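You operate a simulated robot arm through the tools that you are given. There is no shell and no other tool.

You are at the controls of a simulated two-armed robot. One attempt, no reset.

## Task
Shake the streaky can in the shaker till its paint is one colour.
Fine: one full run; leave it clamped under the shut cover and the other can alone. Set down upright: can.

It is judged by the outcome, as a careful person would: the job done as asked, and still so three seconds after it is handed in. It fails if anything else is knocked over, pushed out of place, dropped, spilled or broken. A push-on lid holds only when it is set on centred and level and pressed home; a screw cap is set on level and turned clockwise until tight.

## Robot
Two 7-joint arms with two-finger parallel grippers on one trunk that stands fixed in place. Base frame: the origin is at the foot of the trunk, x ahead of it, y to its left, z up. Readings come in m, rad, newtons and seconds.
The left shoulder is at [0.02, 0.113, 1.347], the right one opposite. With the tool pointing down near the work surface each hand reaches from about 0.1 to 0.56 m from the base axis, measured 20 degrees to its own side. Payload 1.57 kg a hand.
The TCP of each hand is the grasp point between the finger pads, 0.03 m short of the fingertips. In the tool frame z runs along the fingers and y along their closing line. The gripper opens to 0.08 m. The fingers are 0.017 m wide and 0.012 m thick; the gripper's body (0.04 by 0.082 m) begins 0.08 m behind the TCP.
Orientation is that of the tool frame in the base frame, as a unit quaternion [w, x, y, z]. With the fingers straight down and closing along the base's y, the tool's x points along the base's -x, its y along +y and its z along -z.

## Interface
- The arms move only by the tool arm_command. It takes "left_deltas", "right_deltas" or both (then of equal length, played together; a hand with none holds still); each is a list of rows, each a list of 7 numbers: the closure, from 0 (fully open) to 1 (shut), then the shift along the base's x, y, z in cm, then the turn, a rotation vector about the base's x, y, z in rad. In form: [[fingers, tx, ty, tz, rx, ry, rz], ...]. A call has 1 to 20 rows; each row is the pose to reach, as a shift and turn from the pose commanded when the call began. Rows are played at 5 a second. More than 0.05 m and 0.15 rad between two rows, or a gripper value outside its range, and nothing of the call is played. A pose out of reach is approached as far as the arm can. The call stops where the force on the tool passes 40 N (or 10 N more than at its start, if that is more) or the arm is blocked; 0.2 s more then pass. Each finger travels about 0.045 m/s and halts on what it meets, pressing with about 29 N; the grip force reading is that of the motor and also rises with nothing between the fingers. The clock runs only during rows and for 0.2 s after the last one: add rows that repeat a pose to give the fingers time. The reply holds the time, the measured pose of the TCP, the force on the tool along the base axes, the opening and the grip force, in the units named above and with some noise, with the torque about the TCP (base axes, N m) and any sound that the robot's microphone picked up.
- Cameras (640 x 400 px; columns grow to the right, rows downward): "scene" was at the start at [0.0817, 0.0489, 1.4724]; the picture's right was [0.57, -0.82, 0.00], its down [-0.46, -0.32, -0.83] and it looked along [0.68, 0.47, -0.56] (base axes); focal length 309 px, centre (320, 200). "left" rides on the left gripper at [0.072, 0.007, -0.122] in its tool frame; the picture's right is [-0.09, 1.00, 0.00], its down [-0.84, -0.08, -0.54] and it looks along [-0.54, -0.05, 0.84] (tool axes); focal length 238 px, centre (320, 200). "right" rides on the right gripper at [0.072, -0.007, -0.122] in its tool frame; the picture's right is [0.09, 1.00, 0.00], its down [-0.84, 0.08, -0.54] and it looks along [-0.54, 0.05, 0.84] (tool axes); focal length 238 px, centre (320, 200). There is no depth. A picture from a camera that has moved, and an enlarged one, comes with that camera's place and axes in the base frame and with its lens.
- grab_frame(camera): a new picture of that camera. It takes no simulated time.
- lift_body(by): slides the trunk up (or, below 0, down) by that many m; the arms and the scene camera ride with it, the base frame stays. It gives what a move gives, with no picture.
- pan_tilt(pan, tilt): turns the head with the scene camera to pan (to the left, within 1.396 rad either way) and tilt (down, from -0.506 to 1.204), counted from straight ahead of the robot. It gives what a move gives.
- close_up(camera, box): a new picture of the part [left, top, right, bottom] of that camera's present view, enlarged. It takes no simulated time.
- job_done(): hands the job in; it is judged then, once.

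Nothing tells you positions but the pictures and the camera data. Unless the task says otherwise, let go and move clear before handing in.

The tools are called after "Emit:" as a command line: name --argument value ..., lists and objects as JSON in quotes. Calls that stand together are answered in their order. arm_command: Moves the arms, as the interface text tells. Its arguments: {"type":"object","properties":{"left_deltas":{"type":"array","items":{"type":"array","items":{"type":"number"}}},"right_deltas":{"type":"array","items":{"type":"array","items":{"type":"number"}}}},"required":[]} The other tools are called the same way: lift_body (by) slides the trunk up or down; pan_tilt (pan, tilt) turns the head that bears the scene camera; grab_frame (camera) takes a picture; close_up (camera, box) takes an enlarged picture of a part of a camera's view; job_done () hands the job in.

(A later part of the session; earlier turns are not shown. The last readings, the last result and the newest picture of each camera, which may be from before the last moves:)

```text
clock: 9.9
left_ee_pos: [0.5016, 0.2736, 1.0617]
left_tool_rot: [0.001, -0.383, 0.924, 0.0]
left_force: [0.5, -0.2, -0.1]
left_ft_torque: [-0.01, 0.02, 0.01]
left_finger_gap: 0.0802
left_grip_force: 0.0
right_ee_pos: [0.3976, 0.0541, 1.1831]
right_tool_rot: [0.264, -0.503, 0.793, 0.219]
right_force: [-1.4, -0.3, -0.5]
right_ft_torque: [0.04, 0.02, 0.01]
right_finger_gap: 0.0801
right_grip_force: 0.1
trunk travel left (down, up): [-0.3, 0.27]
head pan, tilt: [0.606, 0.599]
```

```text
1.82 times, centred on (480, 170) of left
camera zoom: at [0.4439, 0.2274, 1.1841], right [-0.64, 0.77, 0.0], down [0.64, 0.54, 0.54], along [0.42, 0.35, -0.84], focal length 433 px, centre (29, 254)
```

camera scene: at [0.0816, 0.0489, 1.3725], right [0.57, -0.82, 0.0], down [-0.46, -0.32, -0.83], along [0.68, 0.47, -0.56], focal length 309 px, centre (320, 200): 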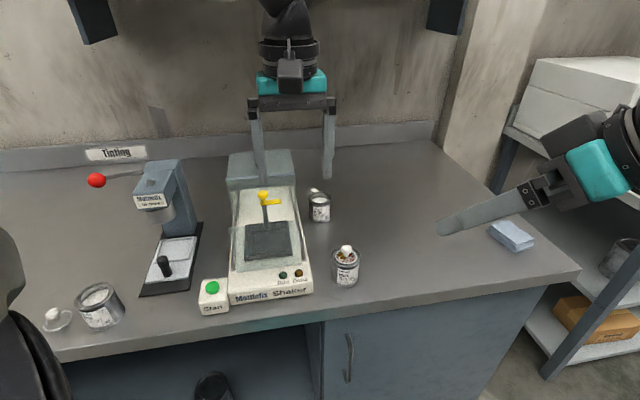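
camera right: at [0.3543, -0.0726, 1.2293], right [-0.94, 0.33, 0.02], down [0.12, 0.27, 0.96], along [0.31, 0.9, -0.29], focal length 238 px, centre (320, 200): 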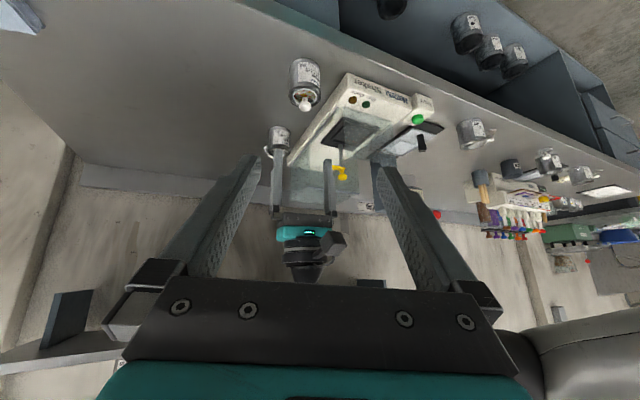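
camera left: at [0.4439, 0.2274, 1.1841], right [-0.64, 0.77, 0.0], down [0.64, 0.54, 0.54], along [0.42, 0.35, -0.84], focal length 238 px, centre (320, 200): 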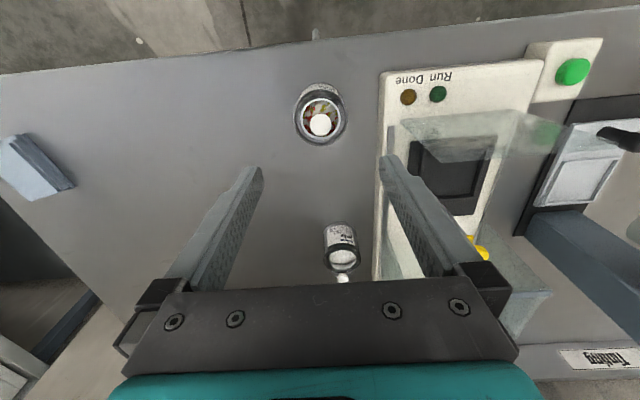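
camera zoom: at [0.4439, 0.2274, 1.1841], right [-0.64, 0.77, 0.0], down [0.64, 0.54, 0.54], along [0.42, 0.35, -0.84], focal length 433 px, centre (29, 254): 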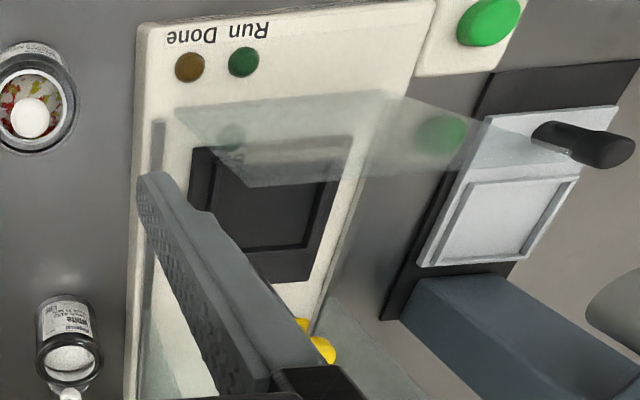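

The can is nearly centred under the left gripper (offset about 2 mm). I'll descend around it in stages.

Emit:
arm_command --left_deltas '[[0, -0.2, 0, -3, 0, 0, 0], [0, -0.2, 0, -6, 0, 0, 0], [0, -0.2, 0, -9, 0, 0, 0], [0, -0.2, 0, -12, 0, 0, 0], [0, -0.2, 0, -12, 0, 0, 0]]'

Emit:
grab_frame --camera "left"

Emit:
close_up --camera "right" --box '[240, 30, 370, 190]'

Emit:
close_up --camera "scene" --box '[280, 180, 410, 310]'

```text
clock: 11.1
left_ee_pos: [0.4753, 0.2787, 0.9573]
left_tool_rot: [0.001, -0.384, 0.923, -0.001]
left_force: [0.7, -0.9, 0.5]
left_ft_torque: [0.03, -0.02, 0.02]
left_finger_gap: 0.08
left_grip_force: 0.1
left hand out of reach, approached as far as the arm can: row 3, 4, 5
right_ee_pos: [0.3977, 0.0547, 1.1819]
right_tool_rot: [0.264, -0.503, 0.793, 0.219]
right_force: [0.4, -0.8, 0.4]
right_ft_torque: [0.0, 0.03, 0.03]
right_finger_gap: 0.0802
right_grip_force: 0.1
trunk travel left (down, up): [-0.3, 0.27]
head pan, tilt: [0.606, 0.599]
```

```text
taken
camera left: at [0.4175, 0.2316, 1.0809], right [-0.64, 0.77, 0.0], down [0.64, 0.54, 0.54], along [0.42, 0.35, -0.84], focal length 238 px, centre (320, 200)
```

left: 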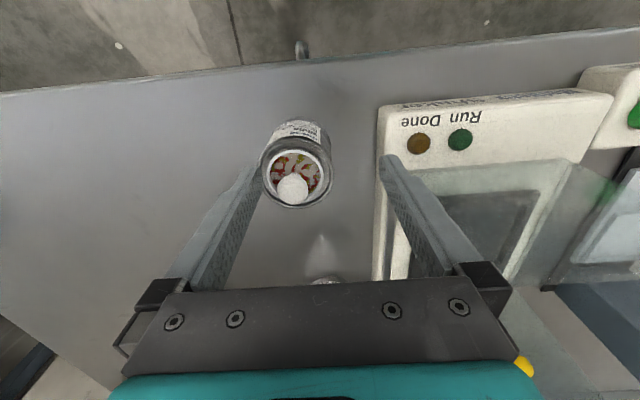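

```text
2.50 times, centred on (305, 110) of right
camera zoom: at [0.3538, -0.0726, 1.2295], right [-0.94, 0.33, 0.02], down [0.12, 0.27, 0.96], along [0.31, 0.9, -0.29], focal length 596 px, centre (358, 425)
```

zoom: 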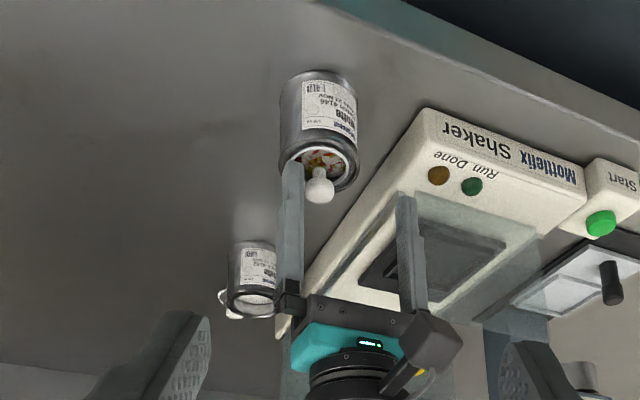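

```text
3.08 times, centred on (345, 245) of scene
camera zoom: at [0.0816, 0.049, 1.3724], right [0.57, -0.82, 0.0], down [-0.46, -0.32, -0.83], along [0.68, 0.47, -0.56], focal length 950 px, centre (243, 62)
```

zoom: 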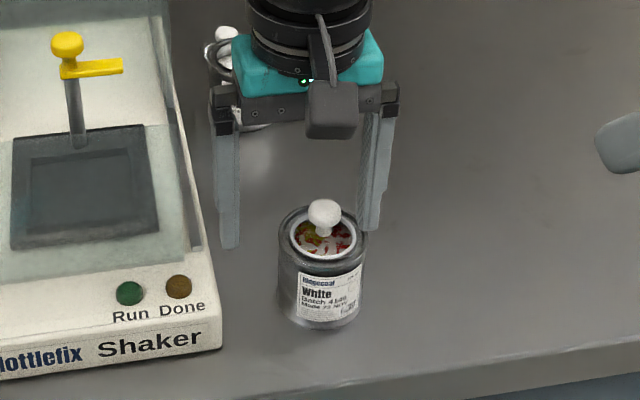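

The arm drifted short of the target again at lower height, so I'll back up and lower the trunk further before picking.

Emit:
arm_command --left_deltas '[[0, -2, 0, 4, 0, 0, 0], [0, -3, 0.5, 8, 0, 0, 0], [0, -5, 1, 12, 0, 0, 0], [0, -7, 1, 16, 0, 0, 0], [0, -9, 1.5, 20, 0, 0, 0], [0, -10, 2, 24, 0, 0, 0], [0, -10, 2, 28, 0, 0, 0]]' --right_deltas '[[0, -1, -1, 2, 0, 0, 0], [0, -2, -2, 4, 0, 0, 0], [0, -3, -3, 6, 0, 0, 0], [0, -4, -4, 8, 0, 0, 0], [0, -5, -5, 10, 0, 0, 0], [0, -5, -5, 10, 0, 0, 0], [0, -5, -5, 10, 0, 0, 0]]'

Emit:
lift_body --by -0.15

Emit:
grab_frame --camera "scene"

Emit:
grab_frame --camera "right"

```text
clock: 12.7
left_ee_pos: [0.3744, 0.299, 1.2371]
left_tool_rot: [0.001, -0.384, 0.924, 0.001]
left_force: [0.2, -0.5, 0.2]
left_ft_torque: [0.03, 0.01, 0.0]
left_finger_gap: 0.0802
left_grip_force: 0.0
right_ee_pos: [0.3468, 0.0024, 1.2817]
right_tool_rot: [0.264, -0.503, 0.794, 0.219]
right_force: [-0.6, 0.1, 0.0]
right_ft_torque: [0.01, 0.03, 0.0]
right_finger_gap: 0.08
right_grip_force: 0.0
trunk travel left (down, up): [-0.3, 0.27]
head pan, tilt: [0.606, 0.599]
```

```text
clock: 14.5
left_ee_pos: [0.3758, 0.299, 1.087]
left_tool_rot: [0.0, -0.384, 0.923, 0.001]
left_force: [0.2, 0.0, 0.0]
left_ft_torque: [0.01, 0.01, 0.03]
left_finger_gap: 0.08
left_grip_force: 0.1
right_ee_pos: [0.3464, 0.0045, 1.1302]
right_tool_rot: [0.264, -0.503, 0.793, 0.219]
right_force: [0.2, 0.7, 0.1]
right_ft_torque: [0.02, -0.01, 0.01]
right_finger_gap: 0.08
right_grip_force: 0.1
trunk travel left (down, up): [-0.15, 0.42]
head pan, tilt: [0.606, 0.599]
```

```text
taken
camera scene: at [0.0816, 0.0489, 1.2225], right [0.57, -0.82, 0.0], down [-0.46, -0.32, -0.83], along [0.68, 0.47, -0.56], focal length 309 px, centre (320, 200)
```

scene: 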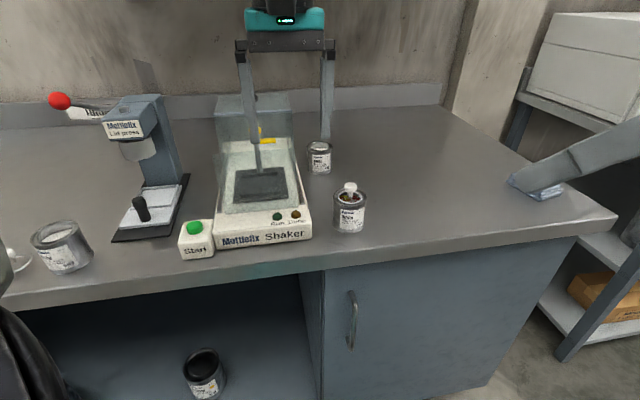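

```text
taken
camera right: at [0.303, -0.1232, 1.1784], right [-0.94, 0.33, 0.02], down [0.12, 0.27, 0.96], along [0.31, 0.9, -0.29], focal length 238 px, centre (320, 200)
```

right: 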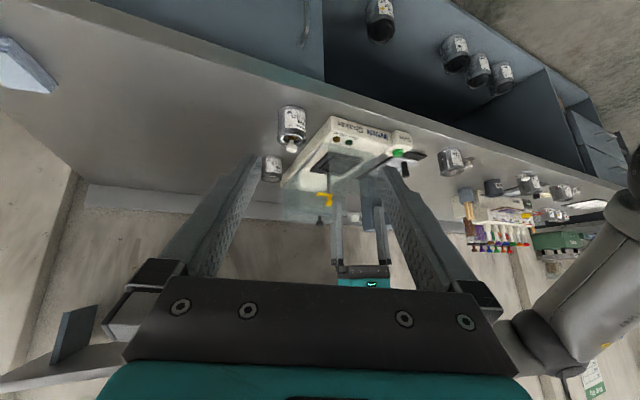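

Emit:
close_up --camera "scene" --box '[325, 175, 375, 240]'

Emit:
close_up --camera "scene" --box '[200, 80, 340, 260]'

Emit:
arm_command --left_deltas '[[0, 4, -1, -1, 0, 0, 0], [0, 8, -2, -2, 0, 0, 0], [0, 12.3, -2.6, -3, 0, 0, 0], [0, 12.3, -2.6, -3, 0, 0, 0]]'

Emit:
grab_frame --camera "left"

```text
6.15 times, centred on (350, 208) of scene
camera zoom: at [0.0816, 0.0489, 1.2225], right [0.57, -0.82, 0.0], down [-0.46, -0.32, -0.83], along [0.68, 0.47, -0.56], focal length 1900 px, centre (135, 154)
```

zoom: 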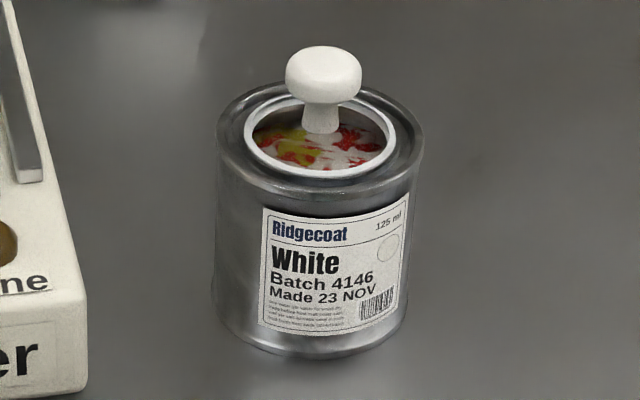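

```text
2.22 times, centred on (270, 170) of scene
camera zoom: at [0.0816, 0.0489, 1.2225], right [0.57, -0.82, 0.0], down [-0.46, -0.32, -0.83], along [0.68, 0.47, -0.56], focal length 686 px, centre (431, 267)
```

zoom: 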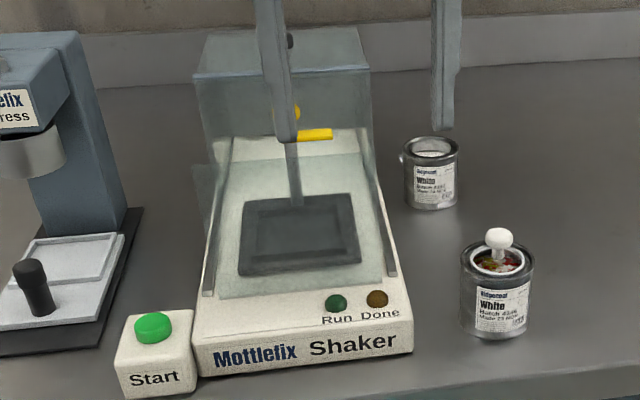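

```text
clock: 15.5
left_ee_pos: [0.4968, 0.2725, 1.0586]
left_tool_rot: [0.001, -0.382, 0.924, 0.001]
left_force: [-0.3, 0.4, 0.3]
left_ft_torque: [0.01, -0.01, 0.02]
left_finger_gap: 0.08
left_grip_force: 0.0
right_ee_pos: [0.3471, 0.0033, 1.1312]
right_tool_rot: [0.263, -0.503, 0.794, 0.219]
right_force: [0.2, -0.1, 0.0]
right_ft_torque: [0.02, 0.02, 0.03]
right_finger_gap: 0.0798
right_grip_force: 0.0
trunk travel left (down, up): [-0.15, 0.42]
head pan, tilt: [0.606, 0.599]
```

```text
taken
camera left: at [0.44, 0.2265, 1.181], right [-0.64, 0.77, 0.0], down [0.65, 0.54, 0.54], along [0.42, 0.35, -0.84], focal length 238 px, centre (320, 200)
```

left: 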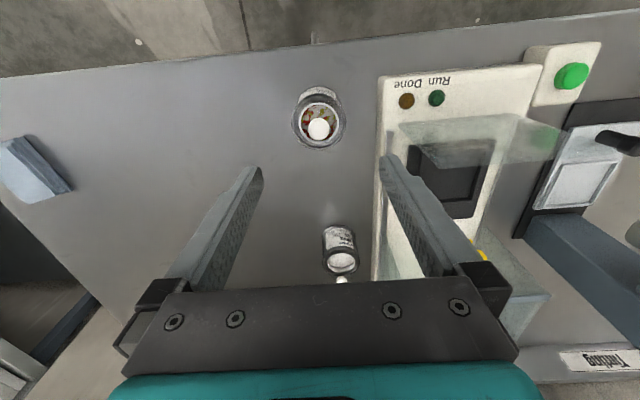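

The lid looks level and flush. Before picking, I'll check the alignment over the can with a close-up.

Emit:
close_up --camera "left" --box '[280, 80, 360, 160]'

```text
5.00 times, centred on (320, 120) of left
camera zoom: at [0.44, 0.2265, 1.181], right [-0.64, 0.77, 0.0], down [0.65, 0.54, 0.54], along [0.42, 0.35, -0.84], focal length 1192 px, centre (320, 600)
```

zoom: 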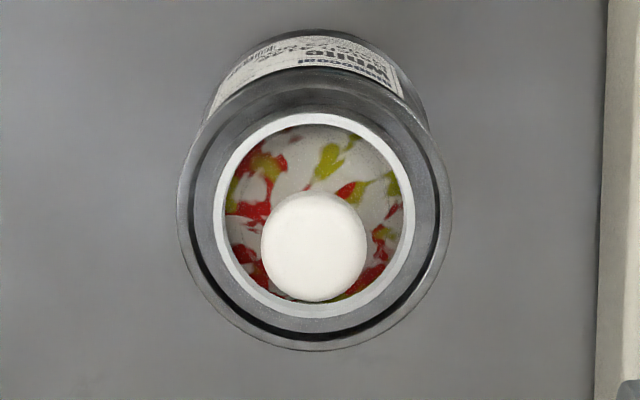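

I'll gently press the lid's knob with closed fingers to make sure that it is home, descending slowly.

Emit:
arm_command --left_deltas '[[1, 0.2, 0, -1, 0, 0, 0], [1, 0.2, 0, -2.5, 0, 0, 0], [1, 0.2, 0, -4, 0, 0, 0], [1, 0.2, 0, -5.5, 0, 0, 0], [1, 0.2, 0, -6.5, 0, 0, 0], [1, 0.2, 0, -7, 0, 0, 0], [1, 0.2, 0, -7.5, 0, 0, 0]]'

Emit:
grab_frame --camera "left"

Emit:
close_up --camera "scene" --box '[310, 140, 390, 240]'

```text
clock: 17.1
left_ee_pos: [0.4998, 0.2752, 0.9829]
left_tool_rot: [0.001, -0.383, 0.924, 0.001]
left_force: [0.0, -0.6, -0.5]
left_ft_torque: [0.02, 0.01, 0.02]
left_finger_gap: 0.0002
left_grip_force: 21.0
right_ee_pos: [0.3461, 0.0034, 1.1324]
right_tool_rot: [0.263, -0.502, 0.794, 0.218]
right_force: [-1.0, -0.3, -0.1]
right_ft_torque: [-0.01, -0.03, 0.04]
right_finger_gap: 0.0801
right_grip_force: 0.1
trunk travel left (down, up): [-0.15, 0.42]
head pan, tilt: [0.606, 0.599]
```

```text
taken
camera left: at [0.4427, 0.2279, 1.1057], right [-0.64, 0.77, 0.0], down [0.65, 0.54, 0.54], along [0.42, 0.35, -0.84], focal length 238 px, centre (320, 200)
```

left: 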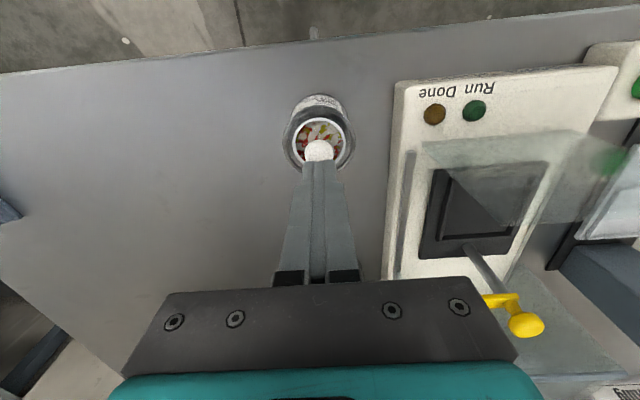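

```text
4.00 times, centred on (350, 190) of scene
camera zoom: at [0.0817, 0.0489, 1.2224], right [0.57, -0.82, 0.0], down [-0.46, -0.32, -0.83], along [0.68, 0.47, -0.56], focal length 1235 px, centre (200, 240)
```

zoom: 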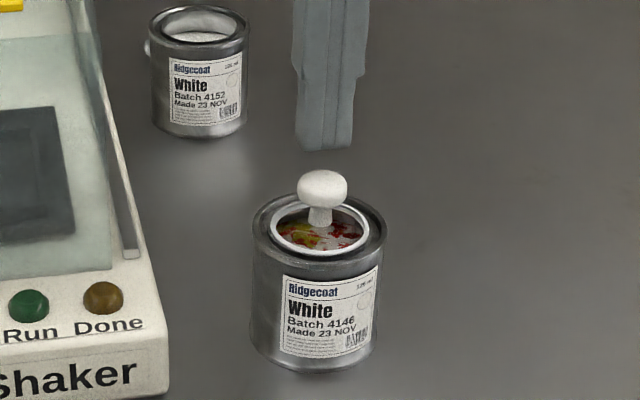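

Emit:
arm_command --left_deltas '[[1, 0, 0, -0.3, 0, 0, 0], [1, 0, 0, -0.6, 0, 0, 0], [1, 0, 0, -0.9, 0, 0, 0], [1, 0, 0, -1.1, 0, 0, 0], [1, 0, 0, -1.3, 0, 0, 0], [1, 0, 0, -1.5, 0, 0, 0]]'

Emit:
close_up --camera "scene" --box '[310, 140, 390, 240]'

```text
clock: 18.5
left_ee_pos: [0.5007, 0.2734, 0.9668]
left_tool_rot: [0.001, -0.384, 0.923, -0.001]
left_force: [0.3, 0.2, 0.2]
left_ft_torque: [0.05, 0.0, 0.02]
left_finger_gap: 0.0
left_grip_force: 21.2
right_ee_pos: [0.3469, 0.0033, 1.1324]
right_tool_rot: [0.264, -0.503, 0.794, 0.218]
right_force: [-0.4, 0.6, -0.1]
right_ft_torque: [0.02, -0.06, 0.03]
right_finger_gap: 0.0801
right_grip_force: 0.0
trunk travel left (down, up): [-0.15, 0.42]
head pan, tilt: [0.606, 0.599]
```

```text
4.00 times, centred on (350, 190) of scene
camera zoom: at [0.0817, 0.0489, 1.2224], right [0.57, -0.82, 0.0], down [-0.46, -0.32, -0.83], along [0.68, 0.47, -0.56], focal length 1235 px, centre (200, 240)
```

zoom: 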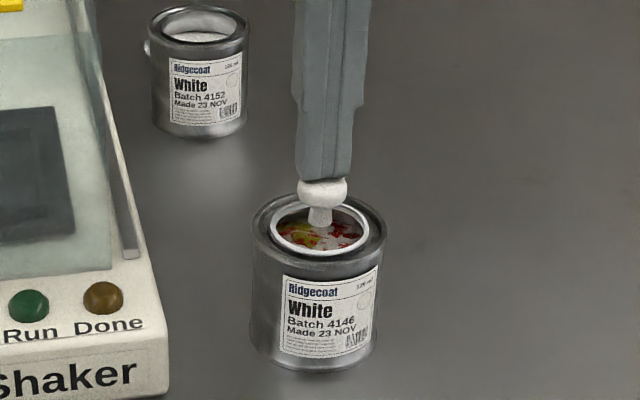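

Emit:
arm_command --left_deltas '[[1, 0, 0, -0.2, 0, 0, 0], [1, 0, 0, -0.4, 0, 0, 0], [1, 0, 0, -0.6, 0, 0, 0]]'

Emit:
close_up --camera "scene" --box '[310, 140, 390, 240]'

```text
clock: 19.3
left_ee_pos: [0.4996, 0.2732, 0.9653]
left_tool_rot: [0.006, -0.384, 0.923, -0.002]
left_force: [-0.9, 1.9, 25.6]
left_ft_torque: [0.0, 0.02, -0.01]
left_finger_gap: 0.0002
left_grip_force: 21.8
right_ee_pos: [0.3451, 0.0038, 1.1329]
right_tool_rot: [0.265, -0.503, 0.793, 0.219]
right_force: [-0.3, 0.3, -0.8]
right_ft_torque: [-0.01, -0.04, -0.02]
right_finger_gap: 0.0801
right_grip_force: 0.1
trunk travel left (down, up): [-0.15, 0.42]
head pan, tilt: [0.606, 0.599]
```

```text
4.00 times, centred on (350, 190) of scene
camera zoom: at [0.08, 0.0482, 1.2229], right [0.57, -0.82, 0.0], down [-0.46, -0.32, -0.83], along [0.68, 0.47, -0.56], focal length 1235 px, centre (200, 240)
```

zoom: 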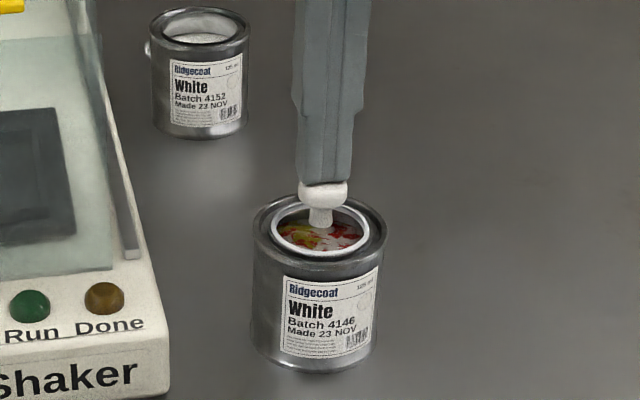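

The lid carried 25 N without moving, so it is home; its knob top is at z about 0.935. Now I'll rise, open, and come down around the can to grip its body.

Emit:
arm_command --left_deltas '[[1, 0, 0, 1.5, 0, 0, 0], [0.5, 0, 0, 4, 0, 0, 0], [0, 0, 0, 5, 0, 0, 0], [0, 0, 0, 5, 0, 0, 0], [0, 0, 0, 5, 0, 0, 0], [0, 0, 0, 5, 0, 0, 0], [0, 0, 0, 5, 0, 0, 0]]'

Emit:
close_up --camera "left" --box '[280, 80, 360, 160]'

```text
clock: 20.9
left_ee_pos: [0.5003, 0.2745, 1.0122]
left_tool_rot: [0.001, -0.384, 0.924, 0.0]
left_force: [0.1, 0.8, 0.1]
left_ft_torque: [0.0, 0.02, 0.02]
left_finger_gap: 0.08
left_grip_force: 0.2
right_ee_pos: [0.3469, 0.0027, 1.1307]
right_tool_rot: [0.264, -0.503, 0.794, 0.219]
right_force: [0.4, 0.4, -0.6]
right_ft_torque: [0.02, 0.01, 0.02]
right_finger_gap: 0.0802
right_grip_force: 0.0
trunk travel left (down, up): [-0.15, 0.42]
head pan, tilt: [0.606, 0.599]
```

```text
5.00 times, centred on (320, 120) of left
camera zoom: at [0.4428, 0.2288, 1.1355], right [-0.64, 0.77, 0.0], down [0.65, 0.54, 0.54], along [0.42, 0.35, -0.84], focal length 1192 px, centre (320, 600)
```

zoom: 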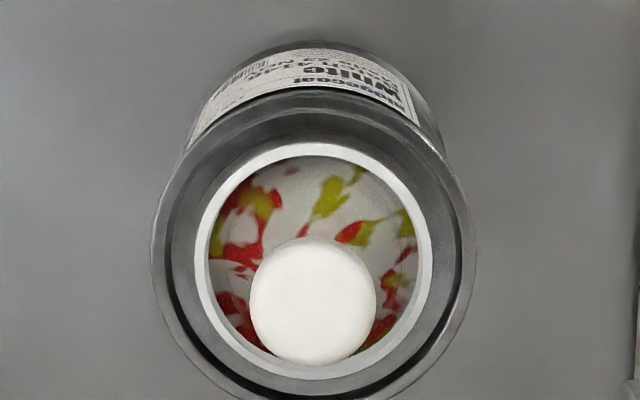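

Emit:
arm_command --left_deltas '[[0, -0.15, -0.15, -3, 0, 0, 0], [0, -0.15, -0.15, -6, 0, 0, 0], [0, -0.15, -0.15, -9, 0, 0, 0], [0, -0.15, -0.15, -11, 0, 0, 0]]'

Emit:
grab_frame --camera "left"

Emit:
close_up --camera "scene" --box '[300, 120, 400, 250]'

Emit:
close_up --camera "right" --box '[240, 80, 370, 240]'

```text
clock: 21.9
left_ee_pos: [0.4979, 0.2731, 0.9031]
left_tool_rot: [0.0, -0.384, 0.924, 0.001]
left_force: [-0.1, 0.1, 0.1]
left_ft_torque: [0.0, 0.01, 0.0]
left_finger_gap: 0.0797
left_grip_force: 0.1
right_ee_pos: [0.3471, 0.004, 1.1315]
right_tool_rot: [0.264, -0.503, 0.793, 0.22]
right_force: [-0.4, 0.6, -0.2]
right_ft_torque: [0.02, 0.01, -0.02]
right_finger_gap: 0.08
right_grip_force: 0.1
trunk travel left (down, up): [-0.15, 0.42]
head pan, tilt: [0.606, 0.599]
```

```text
taken
camera left: at [0.4414, 0.2266, 1.0257], right [-0.64, 0.77, 0.0], down [0.65, 0.54, 0.54], along [0.42, 0.35, -0.84], focal length 238 px, centre (320, 200)
```

left: 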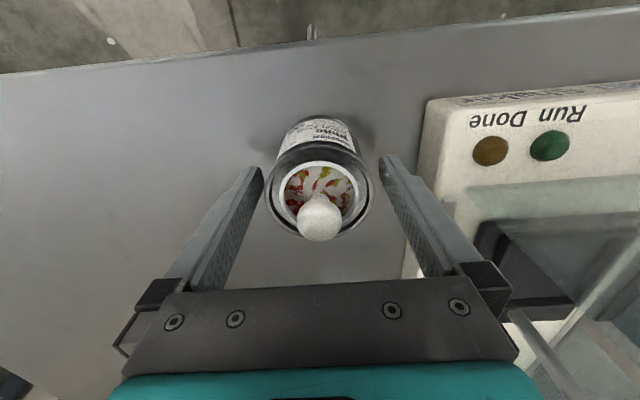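

```text
3.08 times, centred on (350, 185) of scene
camera zoom: at [0.0818, 0.049, 1.2224], right [0.57, -0.82, 0.0], down [-0.46, -0.32, -0.83], along [0.68, 0.47, -0.56], focal length 950 px, centre (228, 246)
```

zoom: 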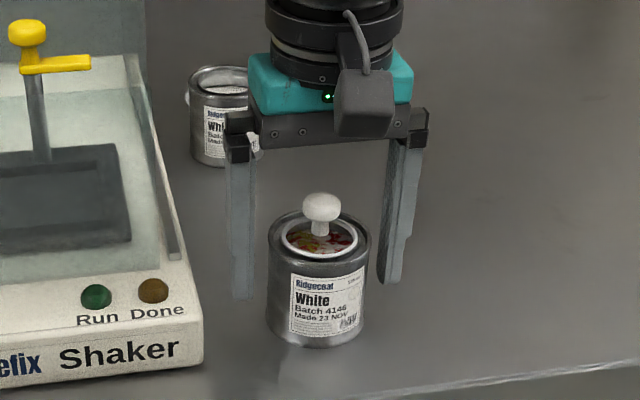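

```text
2.50 times, centred on (305, 160) of right
camera zoom: at [0.3032, -0.1231, 1.1782], right [-0.94, 0.33, 0.02], down [0.12, 0.27, 0.96], along [0.31, 0.9, -0.29], focal length 596 px, centre (358, 300)
```

zoom: 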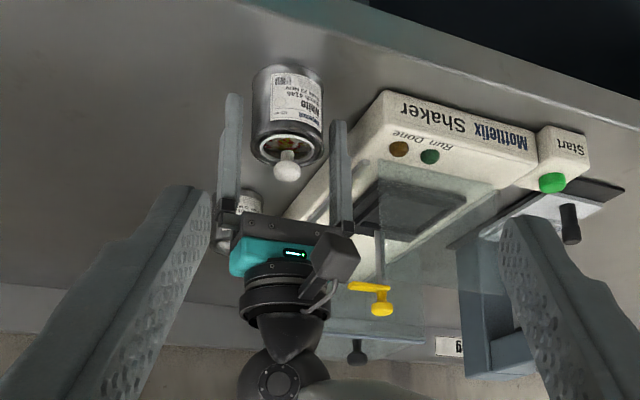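

Emit:
arm_command --left_deltas '[[0, 0, 0, -1, 0, 0, 0], [0, 0, 0, -1.9, 0, 0, 0], [0, 0, 0, -1.9, 0, 0, 0], [0.5, 0, 0, -1.9, 0, 0, 0], [1, 0, 0, -1.9, 0, 0, 0], [1, 0, 0, -1.9, 0, 0, 0], [1, 0, 0, -1.9, 0, 0, 0], [1, 0, 0, -1.9, 0, 0, 0]]'

Emit:
grab_frame --camera "left"

Emit:
close_up --camera "scene" --box '[300, 120, 400, 250]'

```text
clock: 23.7
left_ee_pos: [0.4982, 0.2722, 0.8833]
left_tool_rot: [0.001, -0.383, 0.924, 0.0]
left_force: [0.4, -0.4, 0.0]
left_ft_torque: [0.03, -0.07, 0.0]
left_finger_gap: 0.0614
left_grip_force: 28.4
right_ee_pos: [0.3459, 0.0042, 1.1311]
right_tool_rot: [0.264, -0.502, 0.794, 0.218]
right_force: [-0.8, -0.1, -0.1]
right_ft_torque: [0.04, 0.01, 0.03]
right_finger_gap: 0.0801
right_grip_force: 0.1
trunk travel left (down, up): [-0.15, 0.42]
head pan, tilt: [0.606, 0.599]
```

```text
taken
camera left: at [0.4415, 0.2267, 1.0063], right [-0.64, 0.77, 0.0], down [0.65, 0.54, 0.54], along [0.42, 0.35, -0.84], focal length 238 px, centre (320, 200)
```

left: 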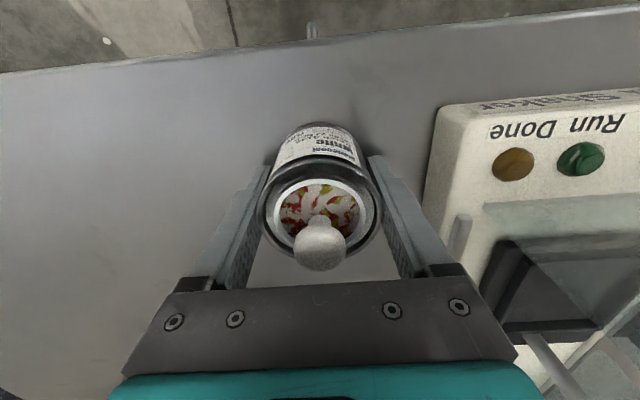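

```text
3.08 times, centred on (350, 185) of scene
camera zoom: at [0.0818, 0.0489, 1.2224], right [0.57, -0.82, 0.0], down [-0.46, -0.32, -0.83], along [0.68, 0.47, -0.56], focal length 950 px, centre (228, 246)
```

zoom: 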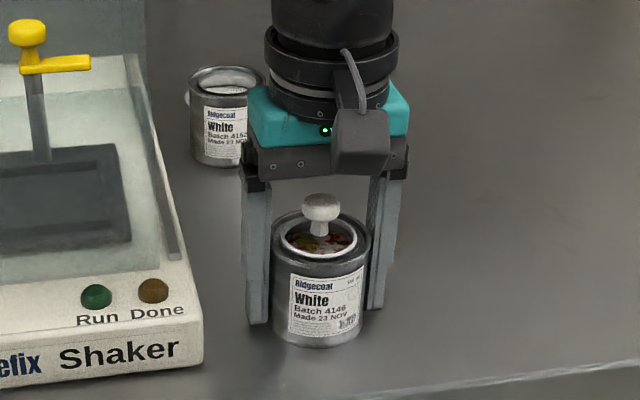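

The can is gripped (gap 0.061 m). I'll lift it straight up well above the front pane and check it stays level.

Emit:
arm_command --left_deltas '[[1, 0, 0, 1, 0, 0, 0], [1, 0, 0, 3, 0, 0, 0], [1, 0, 0, 6, 0, 0, 0], [1, 0, 0, 9, 0, 0, 0], [1, -0.5, 0, 12, 0, 0, 0], [1, -1, 0, 15, 0, 0, 0], [1, -1.5, 0, 18, 0, 0, 0], [1, -2, 0, 20, 0, 0, 0]]'

Emit:
grab_frame --camera "scene"

Emit:
grab_frame --camera "left"

```text
clock: 25.5
left_ee_pos: [0.4786, 0.2717, 1.0807]
left_tool_rot: [0.0, -0.383, 0.924, 0.0]
left_force: [-0.2, 0.0, -1.8]
left_ft_torque: [0.02, -0.01, 0.0]
left_finger_gap: 0.0611
left_grip_force: 29.0
right_ee_pos: [0.347, 0.0044, 1.1314]
right_tool_rot: [0.264, -0.503, 0.794, 0.219]
right_force: [0.0, 0.2, -0.1]
right_ft_torque: [0.01, -0.05, 0.03]
right_finger_gap: 0.0798
right_grip_force: 0.0
trunk travel left (down, up): [-0.15, 0.42]
head pan, tilt: [0.606, 0.599]
```

```text
taken
camera scene: at [0.0817, 0.0489, 1.2224], right [0.57, -0.82, 0.0], down [-0.46, -0.32, -0.83], along [0.68, 0.47, -0.56], focal length 309 px, centre (320, 200)
```

scene: 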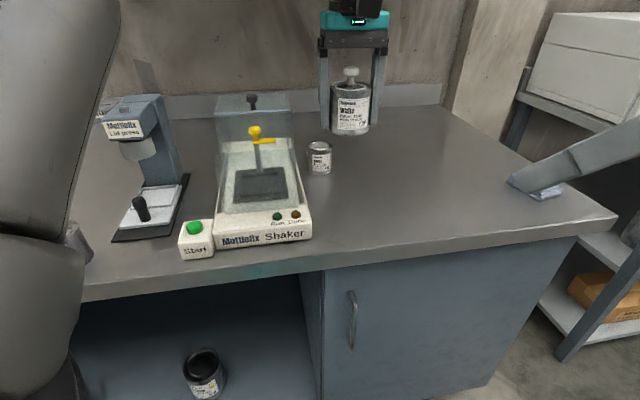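

```text
taken
camera left: at [0.4207, 0.2259, 1.2049], right [-0.64, 0.77, 0.0], down [0.65, 0.54, 0.54], along [0.42, 0.35, -0.84], focal length 238 px, centre (320, 200)
```

left: 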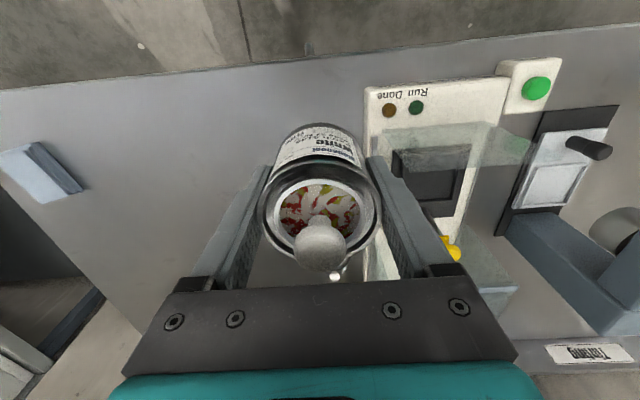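

The can hangs level at z about 1.08. The left elbow has swung low on the left, so I'll look at where it is relative to the other cans before going on.

Emit:
pan_tilt --pan 1.2 --tilt 0.6

Emit:
grab_frame --camera "scene"

Emit:
grab_frame --camera "right"

```text
clock: 26.5
left_ee_pos: [0.4791, 0.2719, 1.0798]
left_tool_rot: [0.0, -0.384, 0.923, 0.0]
left_force: [0.7, 0.5, -1.0]
left_ft_torque: [0.01, 0.02, 0.02]
left_finger_gap: 0.0609
left_grip_force: 28.4
right_ee_pos: [0.3463, 0.0031, 1.1319]
right_tool_rot: [0.264, -0.502, 0.794, 0.219]
right_force: [-0.1, 0.4, 0.4]
right_ft_torque: [-0.01, 0.02, 0.0]
right_finger_gap: 0.0798
right_grip_force: 0.0
trunk travel left (down, up): [-0.15, 0.42]
head pan, tilt: [1.201, 0.6]
```

```text
taken
camera scene: at [0.0412, 0.0809, 1.2222], right [0.93, -0.36, 0.0], down [-0.2, -0.53, -0.83], along [0.3, 0.77, -0.56], focal length 309 px, centre (320, 200)
```

scene: 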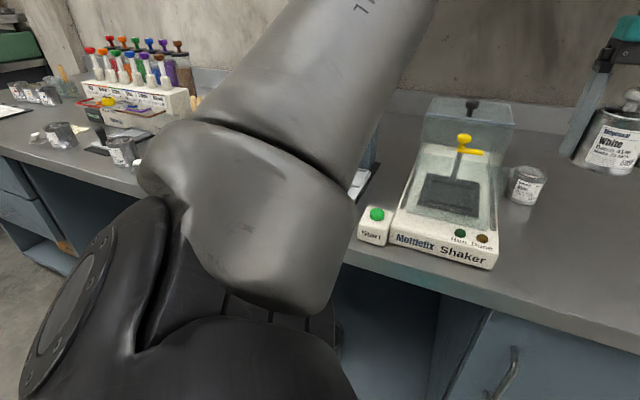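

```text
taken
camera right: at [0.3032, -0.1231, 1.1782], right [-0.94, 0.33, 0.02], down [0.12, 0.27, 0.96], along [0.31, 0.9, -0.29], focal length 238 px, centre (320, 200)
```

right: 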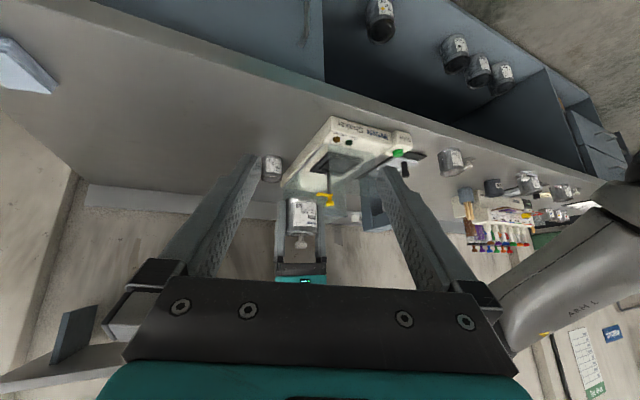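

The elbow is well above the bench and clear of the cans. I'll carry the can over the front pane to just short of the recess.

Emit:
arm_command --left_deltas '[[1, -0.9, 4, 0, 0, 0, 0], [1, -1.9, 8, 0, 0, 0, 0], [1, -3.2, 11.8, 0, 0, 0, 0], [1, -4.3, 15.2, 0, 0, 0, 0], [1, -4.3, 15.2, 0, 0, 0, 0]]'

Emit:
grab_frame --camera "scene"

Emit:
grab_frame --camera "left"

Emit:
grab_frame --camera "right"

```text
clock: 27.7
left_ee_pos: [0.4354, 0.4232, 1.0794]
left_tool_rot: [0.001, -0.384, 0.923, 0.0]
left_force: [-0.4, 0.2, -1.8]
left_ft_torque: [0.03, 0.0, 0.01]
left_finger_gap: 0.0612
left_grip_force: 27.9
right_ee_pos: [0.3464, 0.0038, 1.1312]
right_tool_rot: [0.264, -0.503, 0.793, 0.22]
right_force: [0.2, 0.0, 0.4]
right_ft_torque: [-0.02, -0.03, -0.02]
right_finger_gap: 0.08
right_grip_force: 0.1
trunk travel left (down, up): [-0.15, 0.42]
head pan, tilt: [1.201, 0.6]
```

```text
taken
camera scene: at [0.041, 0.081, 1.2222], right [0.93, -0.36, 0.0], down [-0.2, -0.53, -0.83], along [0.3, 0.77, -0.56], focal length 309 px, centre (320, 200)
```

scene: 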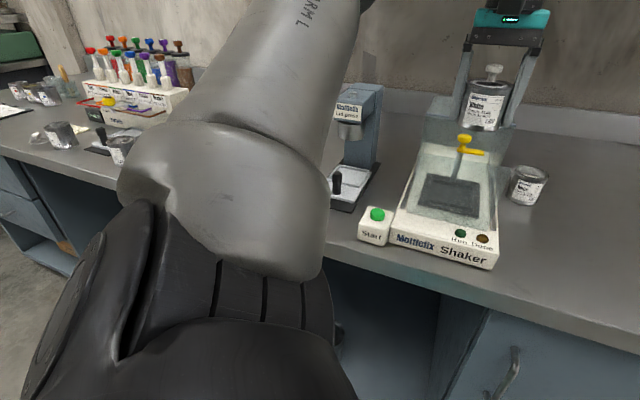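

```text
taken
camera left: at [0.3781, 0.3772, 1.2051], right [-0.64, 0.77, 0.0], down [0.65, 0.54, 0.54], along [0.42, 0.35, -0.84], focal length 238 px, centre (320, 200)
```

left: 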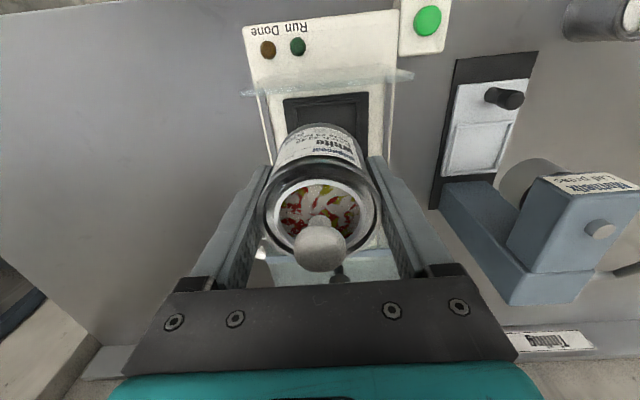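

```text
taken
camera right: at [0.3032, -0.123, 1.1782], right [-0.94, 0.33, 0.02], down [0.12, 0.27, 0.96], along [0.31, 0.9, -0.29], focal length 238 px, centre (320, 200)
```

right: 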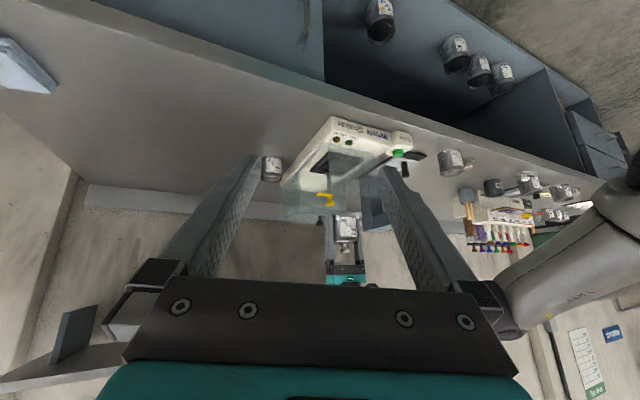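

Emit:
close_up --camera "left" --box '[230, 10, 420, 170]'

Emit:
close_up --camera "scene" --box '[380, 60, 560, 280]'

Emit:
close_up --camera "right" --box '[270, 100, 430, 300]'

```text
2.50 times, centred on (325, 90) of left
camera zoom: at [0.3781, 0.3772, 1.2051], right [-0.64, 0.77, 0.0], down [0.65, 0.54, 0.54], along [0.42, 0.35, -0.84], focal length 596 px, centre (308, 475)
```

zoom: 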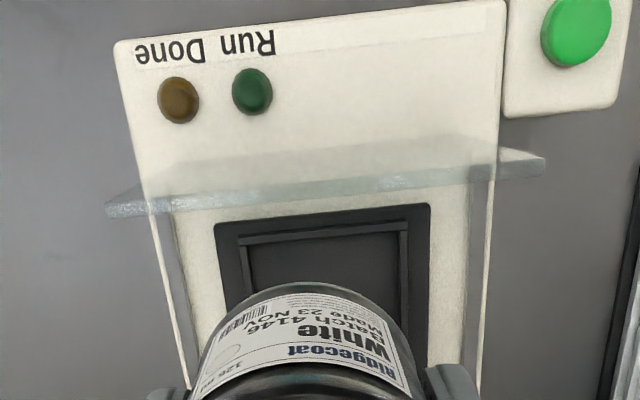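

```text
1.82 times, centred on (470, 170) of scene
camera zoom: at [0.041, 0.081, 1.2222], right [0.93, -0.36, 0.0], down [-0.2, -0.53, -0.83], along [0.3, 0.77, -0.56], focal length 561 px, centre (47, 254)
```

zoom: 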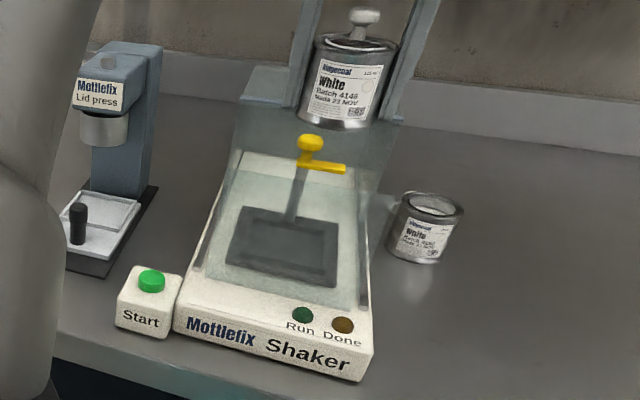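

```text
2.00 times, centred on (350, 200) of right
camera zoom: at [0.3032, -0.123, 1.1782], right [-0.94, 0.33, 0.02], down [0.12, 0.27, 0.96], along [0.31, 0.9, -0.29], focal length 477 px, centre (260, 200)
```

zoom: 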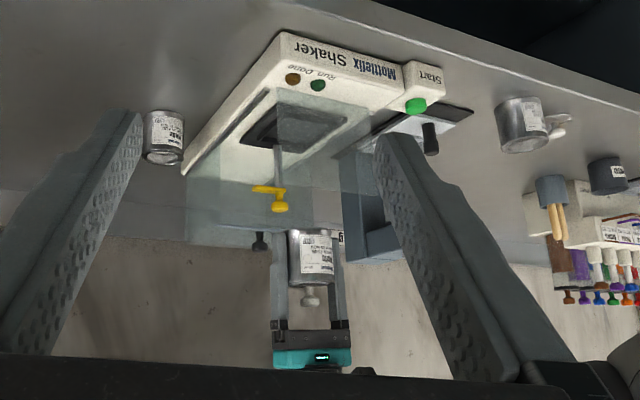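

The recess centre comes out near radius 0.636 m, w ≈ 0.002. I'll move over it at this height, then check the reach and alignment.

Emit:
arm_command --left_deltas '[[1, 0.7, 1.4, 0, 0, 0, 0], [1, 1.37, 2.72, 0, 0, 0, 0], [1, 1.37, 2.72, 0, 0, 0, 0]]'

Emit:
grab_frame --camera "left"

Emit:
close_up --camera "scene" --box '[380, 10, 560, 280]'

Emit:
close_up --camera "right" --box '[270, 100, 430, 300]'

```text
clock: 28.5
left_ee_pos: [0.45, 0.451, 1.0815]
left_tool_rot: [0.0, -0.382, 0.924, 0.001]
left_force: [0.0, 0.5, -2.1]
left_ft_torque: [-0.01, 0.01, -0.01]
left_finger_gap: 0.0613
left_grip_force: 28.9
right_ee_pos: [0.3469, 0.0031, 1.1324]
right_tool_rot: [0.264, -0.502, 0.794, 0.219]
right_force: [0.1, 0.7, -0.4]
right_ft_torque: [0.0, -0.04, 0.01]
right_finger_gap: 0.0802
right_grip_force: 0.0
trunk travel left (down, up): [-0.15, 0.42]
head pan, tilt: [1.201, 0.6]
```

```text
taken
camera left: at [0.3927, 0.4053, 1.205], right [-0.64, 0.77, 0.0], down [0.65, 0.54, 0.54], along [0.42, 0.35, -0.84], focal length 238 px, centre (320, 200)
```

left: 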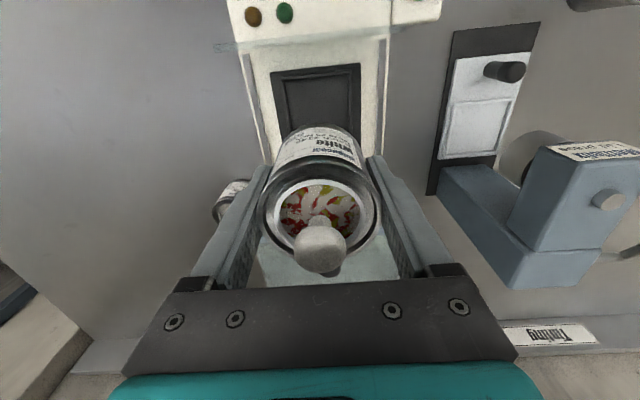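

```text
1.48 times, centred on (470, 145) of scene
camera zoom: at [0.0411, 0.081, 1.2222], right [0.93, -0.36, 0.0], down [-0.2, -0.53, -0.83], along [0.3, 0.77, -0.57], focal length 457 px, centre (98, 282)
```

zoom: 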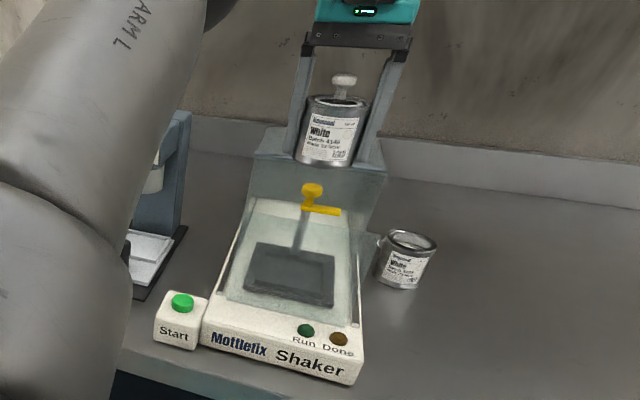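

```text
2.00 times, centred on (350, 200) of right
camera zoom: at [0.3032, -0.123, 1.1782], right [-0.94, 0.33, 0.02], down [0.12, 0.27, 0.96], along [0.31, 0.9, -0.29], focal length 477 px, centre (260, 200)
```

zoom: 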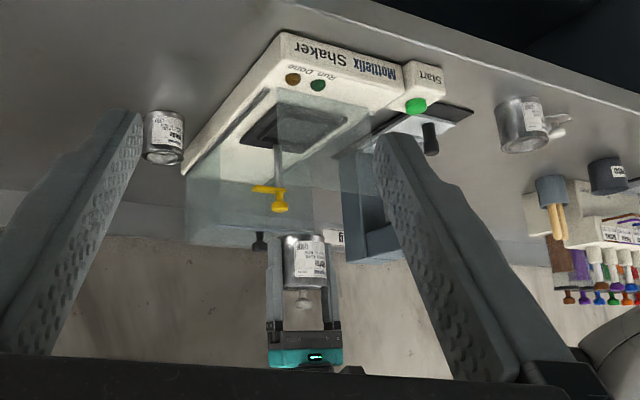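

Emit:
close_up --camera "left" --box '[210, 0, 410, 170]'

Emit:
close_up --camera "right" --box '[320, 130, 400, 230]'

```text
2.35 times, centred on (310, 85) of left
camera zoom: at [0.3927, 0.4053, 1.205], right [-0.64, 0.77, 0.0], down [0.65, 0.54, 0.54], along [0.42, 0.35, -0.84], focal length 561 px, centre (344, 471)
```

zoom: 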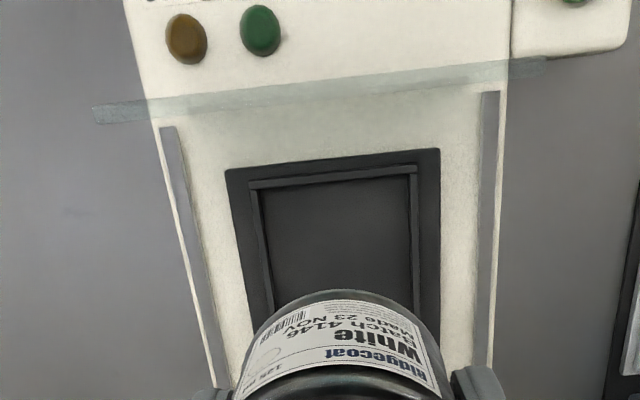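

```text
4.00 times, centred on (360, 180) of right
camera zoom: at [0.3032, -0.123, 1.1782], right [-0.94, 0.33, 0.02], down [0.12, 0.27, 0.96], along [0.31, 0.9, -0.29], focal length 953 px, centre (160, 280)
```

zoom: 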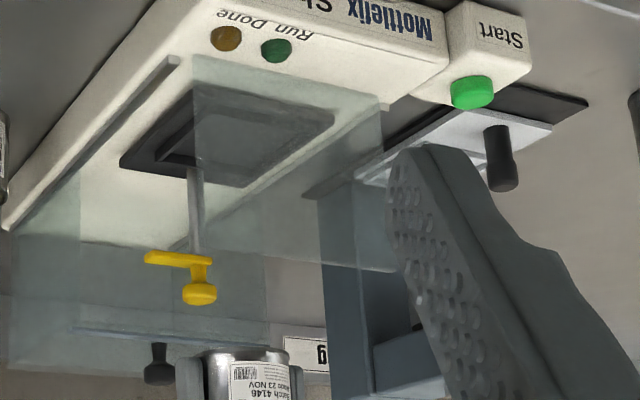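

Over the recess now (TCP radius 0.636, w 0.002). I'll lower the can with a 2 mm correction, stopping a little above the cradle.

Emit:
arm_command --left_deltas '[[1, -0.13, -0.19, -2, 0, 0, 0], [1, -0.13, -0.19, -4, 0, 0, 0], [1, -0.13, -0.19, -6, 0, 0, 0], [1, -0.13, -0.19, -8, 0, 0, 0], [1, -0.13, -0.19, -10, 0, 0, 0], [1, -0.13, -0.19, -12, 0, 0, 0]]'

Emit:
grab_frame --camera "left"

Emit:
close_up --camera "scene" --box '[380, 60, 560, 280]'

Emit:
close_up --camera "right" --box '[310, 120, 410, 250]'

```text
clock: 29.9
left_ee_pos: [0.4477, 0.4484, 0.9612]
left_tool_rot: [0.001, -0.384, 0.923, 0.001]
left_force: [-0.9, 1.0, -1.9]
left_ft_torque: [-0.03, 0.01, -0.01]
left_finger_gap: 0.0611
left_grip_force: 28.7
right_ee_pos: [0.3472, 0.0056, 1.1311]
right_tool_rot: [0.263, -0.503, 0.794, 0.219]
right_force: [-0.1, -0.1, 0.2]
right_ft_torque: [0.01, -0.02, 0.05]
right_finger_gap: 0.0802
right_grip_force: 0.0
trunk travel left (down, up): [-0.15, 0.42]
head pan, tilt: [1.201, 0.6]
```

```text
taken
camera left: at [0.391, 0.4025, 1.0851], right [-0.64, 0.77, 0.0], down [0.65, 0.54, 0.54], along [0.42, 0.35, -0.84], focal length 238 px, centre (320, 200)
```

left: 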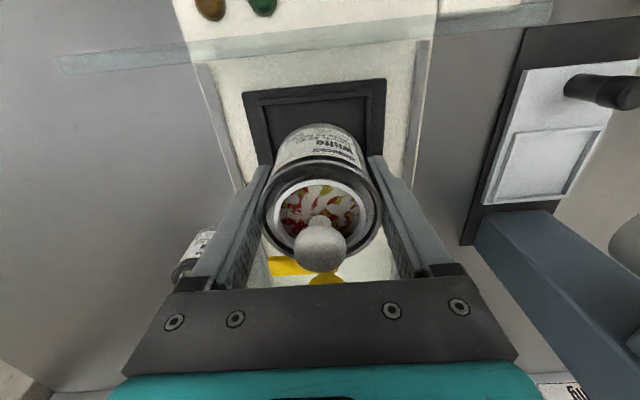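

```text
1.82 times, centred on (470, 170) of scene
camera zoom: at [0.0412, 0.0811, 1.2222], right [0.93, -0.36, 0.0], down [-0.2, -0.53, -0.82], along [0.3, 0.77, -0.57], focal length 561 px, centre (47, 254)
```

zoom: 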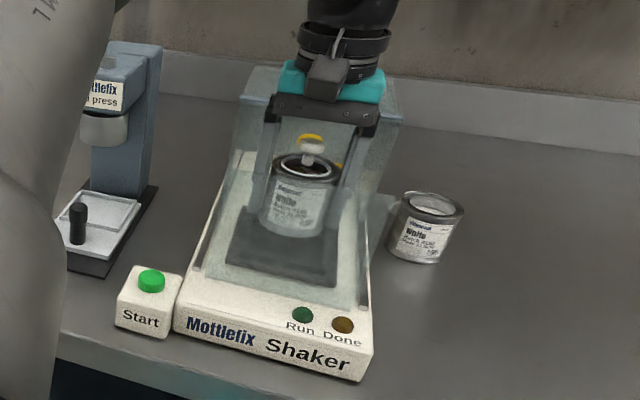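

```text
3.08 times, centred on (360, 185) of right
camera zoom: at [0.3033, -0.1229, 1.1782], right [-0.94, 0.33, 0.02], down [0.12, 0.27, 0.96], along [0.31, 0.9, -0.29], focal length 733 px, centre (197, 246)
```

zoom: 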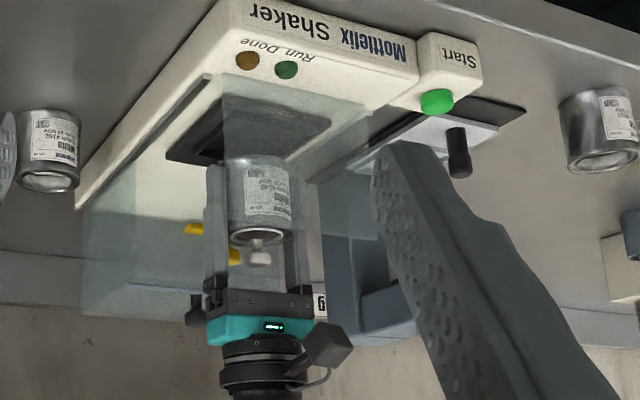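

Emit:
arm_command --left_deltas '[[1, 0, 0, -1, 0, 0, 0], [1, 0, 0, -1.8, 0, 0, 0], [1, 0, 0, -2.2, 0, 0, 0], [1, 0, 0, -2.4, 0, 0, 0]]'

Emit:
close_up --camera "right" --box '[310, 120, 410, 250]'

Emit:
close_up --camera "scene" --box '[430, 100, 540, 240]'

```text
clock: 30.9
left_ee_pos: [0.4508, 0.4492, 0.9417]
left_tool_rot: [0.004, -0.383, 0.924, 0.0]
left_force: [1.2, 1.9, 15.5]
left_ft_torque: [0.46, -0.38, 0.01]
left_finger_gap: 0.0611
left_grip_force: 29.3
right_ee_pos: [0.3462, 0.0039, 1.1326]
right_tool_rot: [0.265, -0.503, 0.793, 0.219]
right_force: [0.9, 0.8, -0.7]
right_ft_torque: [0.01, -0.02, -0.01]
right_finger_gap: 0.08
right_grip_force: 0.0
trunk travel left (down, up): [-0.15, 0.42]
head pan, tilt: [1.201, 0.6]
```

```text
3.08 times, centred on (360, 185) of right
camera zoom: at [0.3023, -0.1239, 1.1786], right [-0.94, 0.33, 0.02], down [0.12, 0.27, 0.96], along [0.31, 0.9, -0.29], focal length 733 px, centre (197, 246)
```

zoom: 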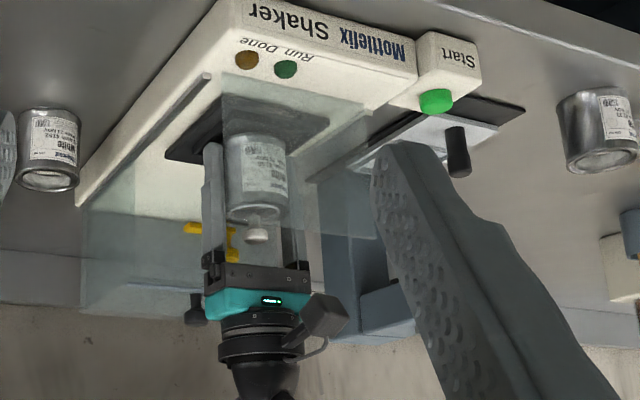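

```text
2.86 times, centred on (485, 170) of scene
camera zoom: at [0.0401, 0.0801, 1.2225], right [0.93, -0.36, 0.0], down [-0.2, -0.53, -0.83], along [0.3, 0.77, -0.56], focal length 882 px, centre (-151, 286)
```

zoom: 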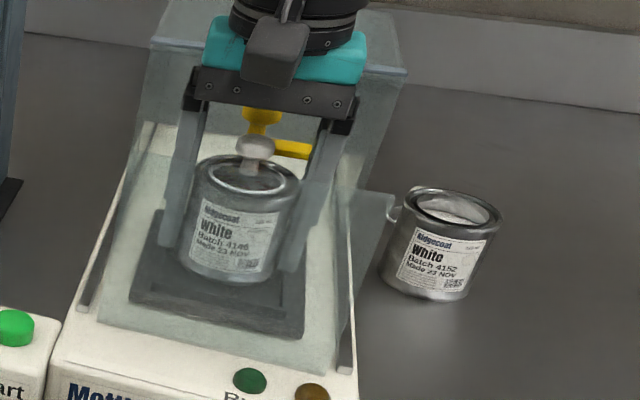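

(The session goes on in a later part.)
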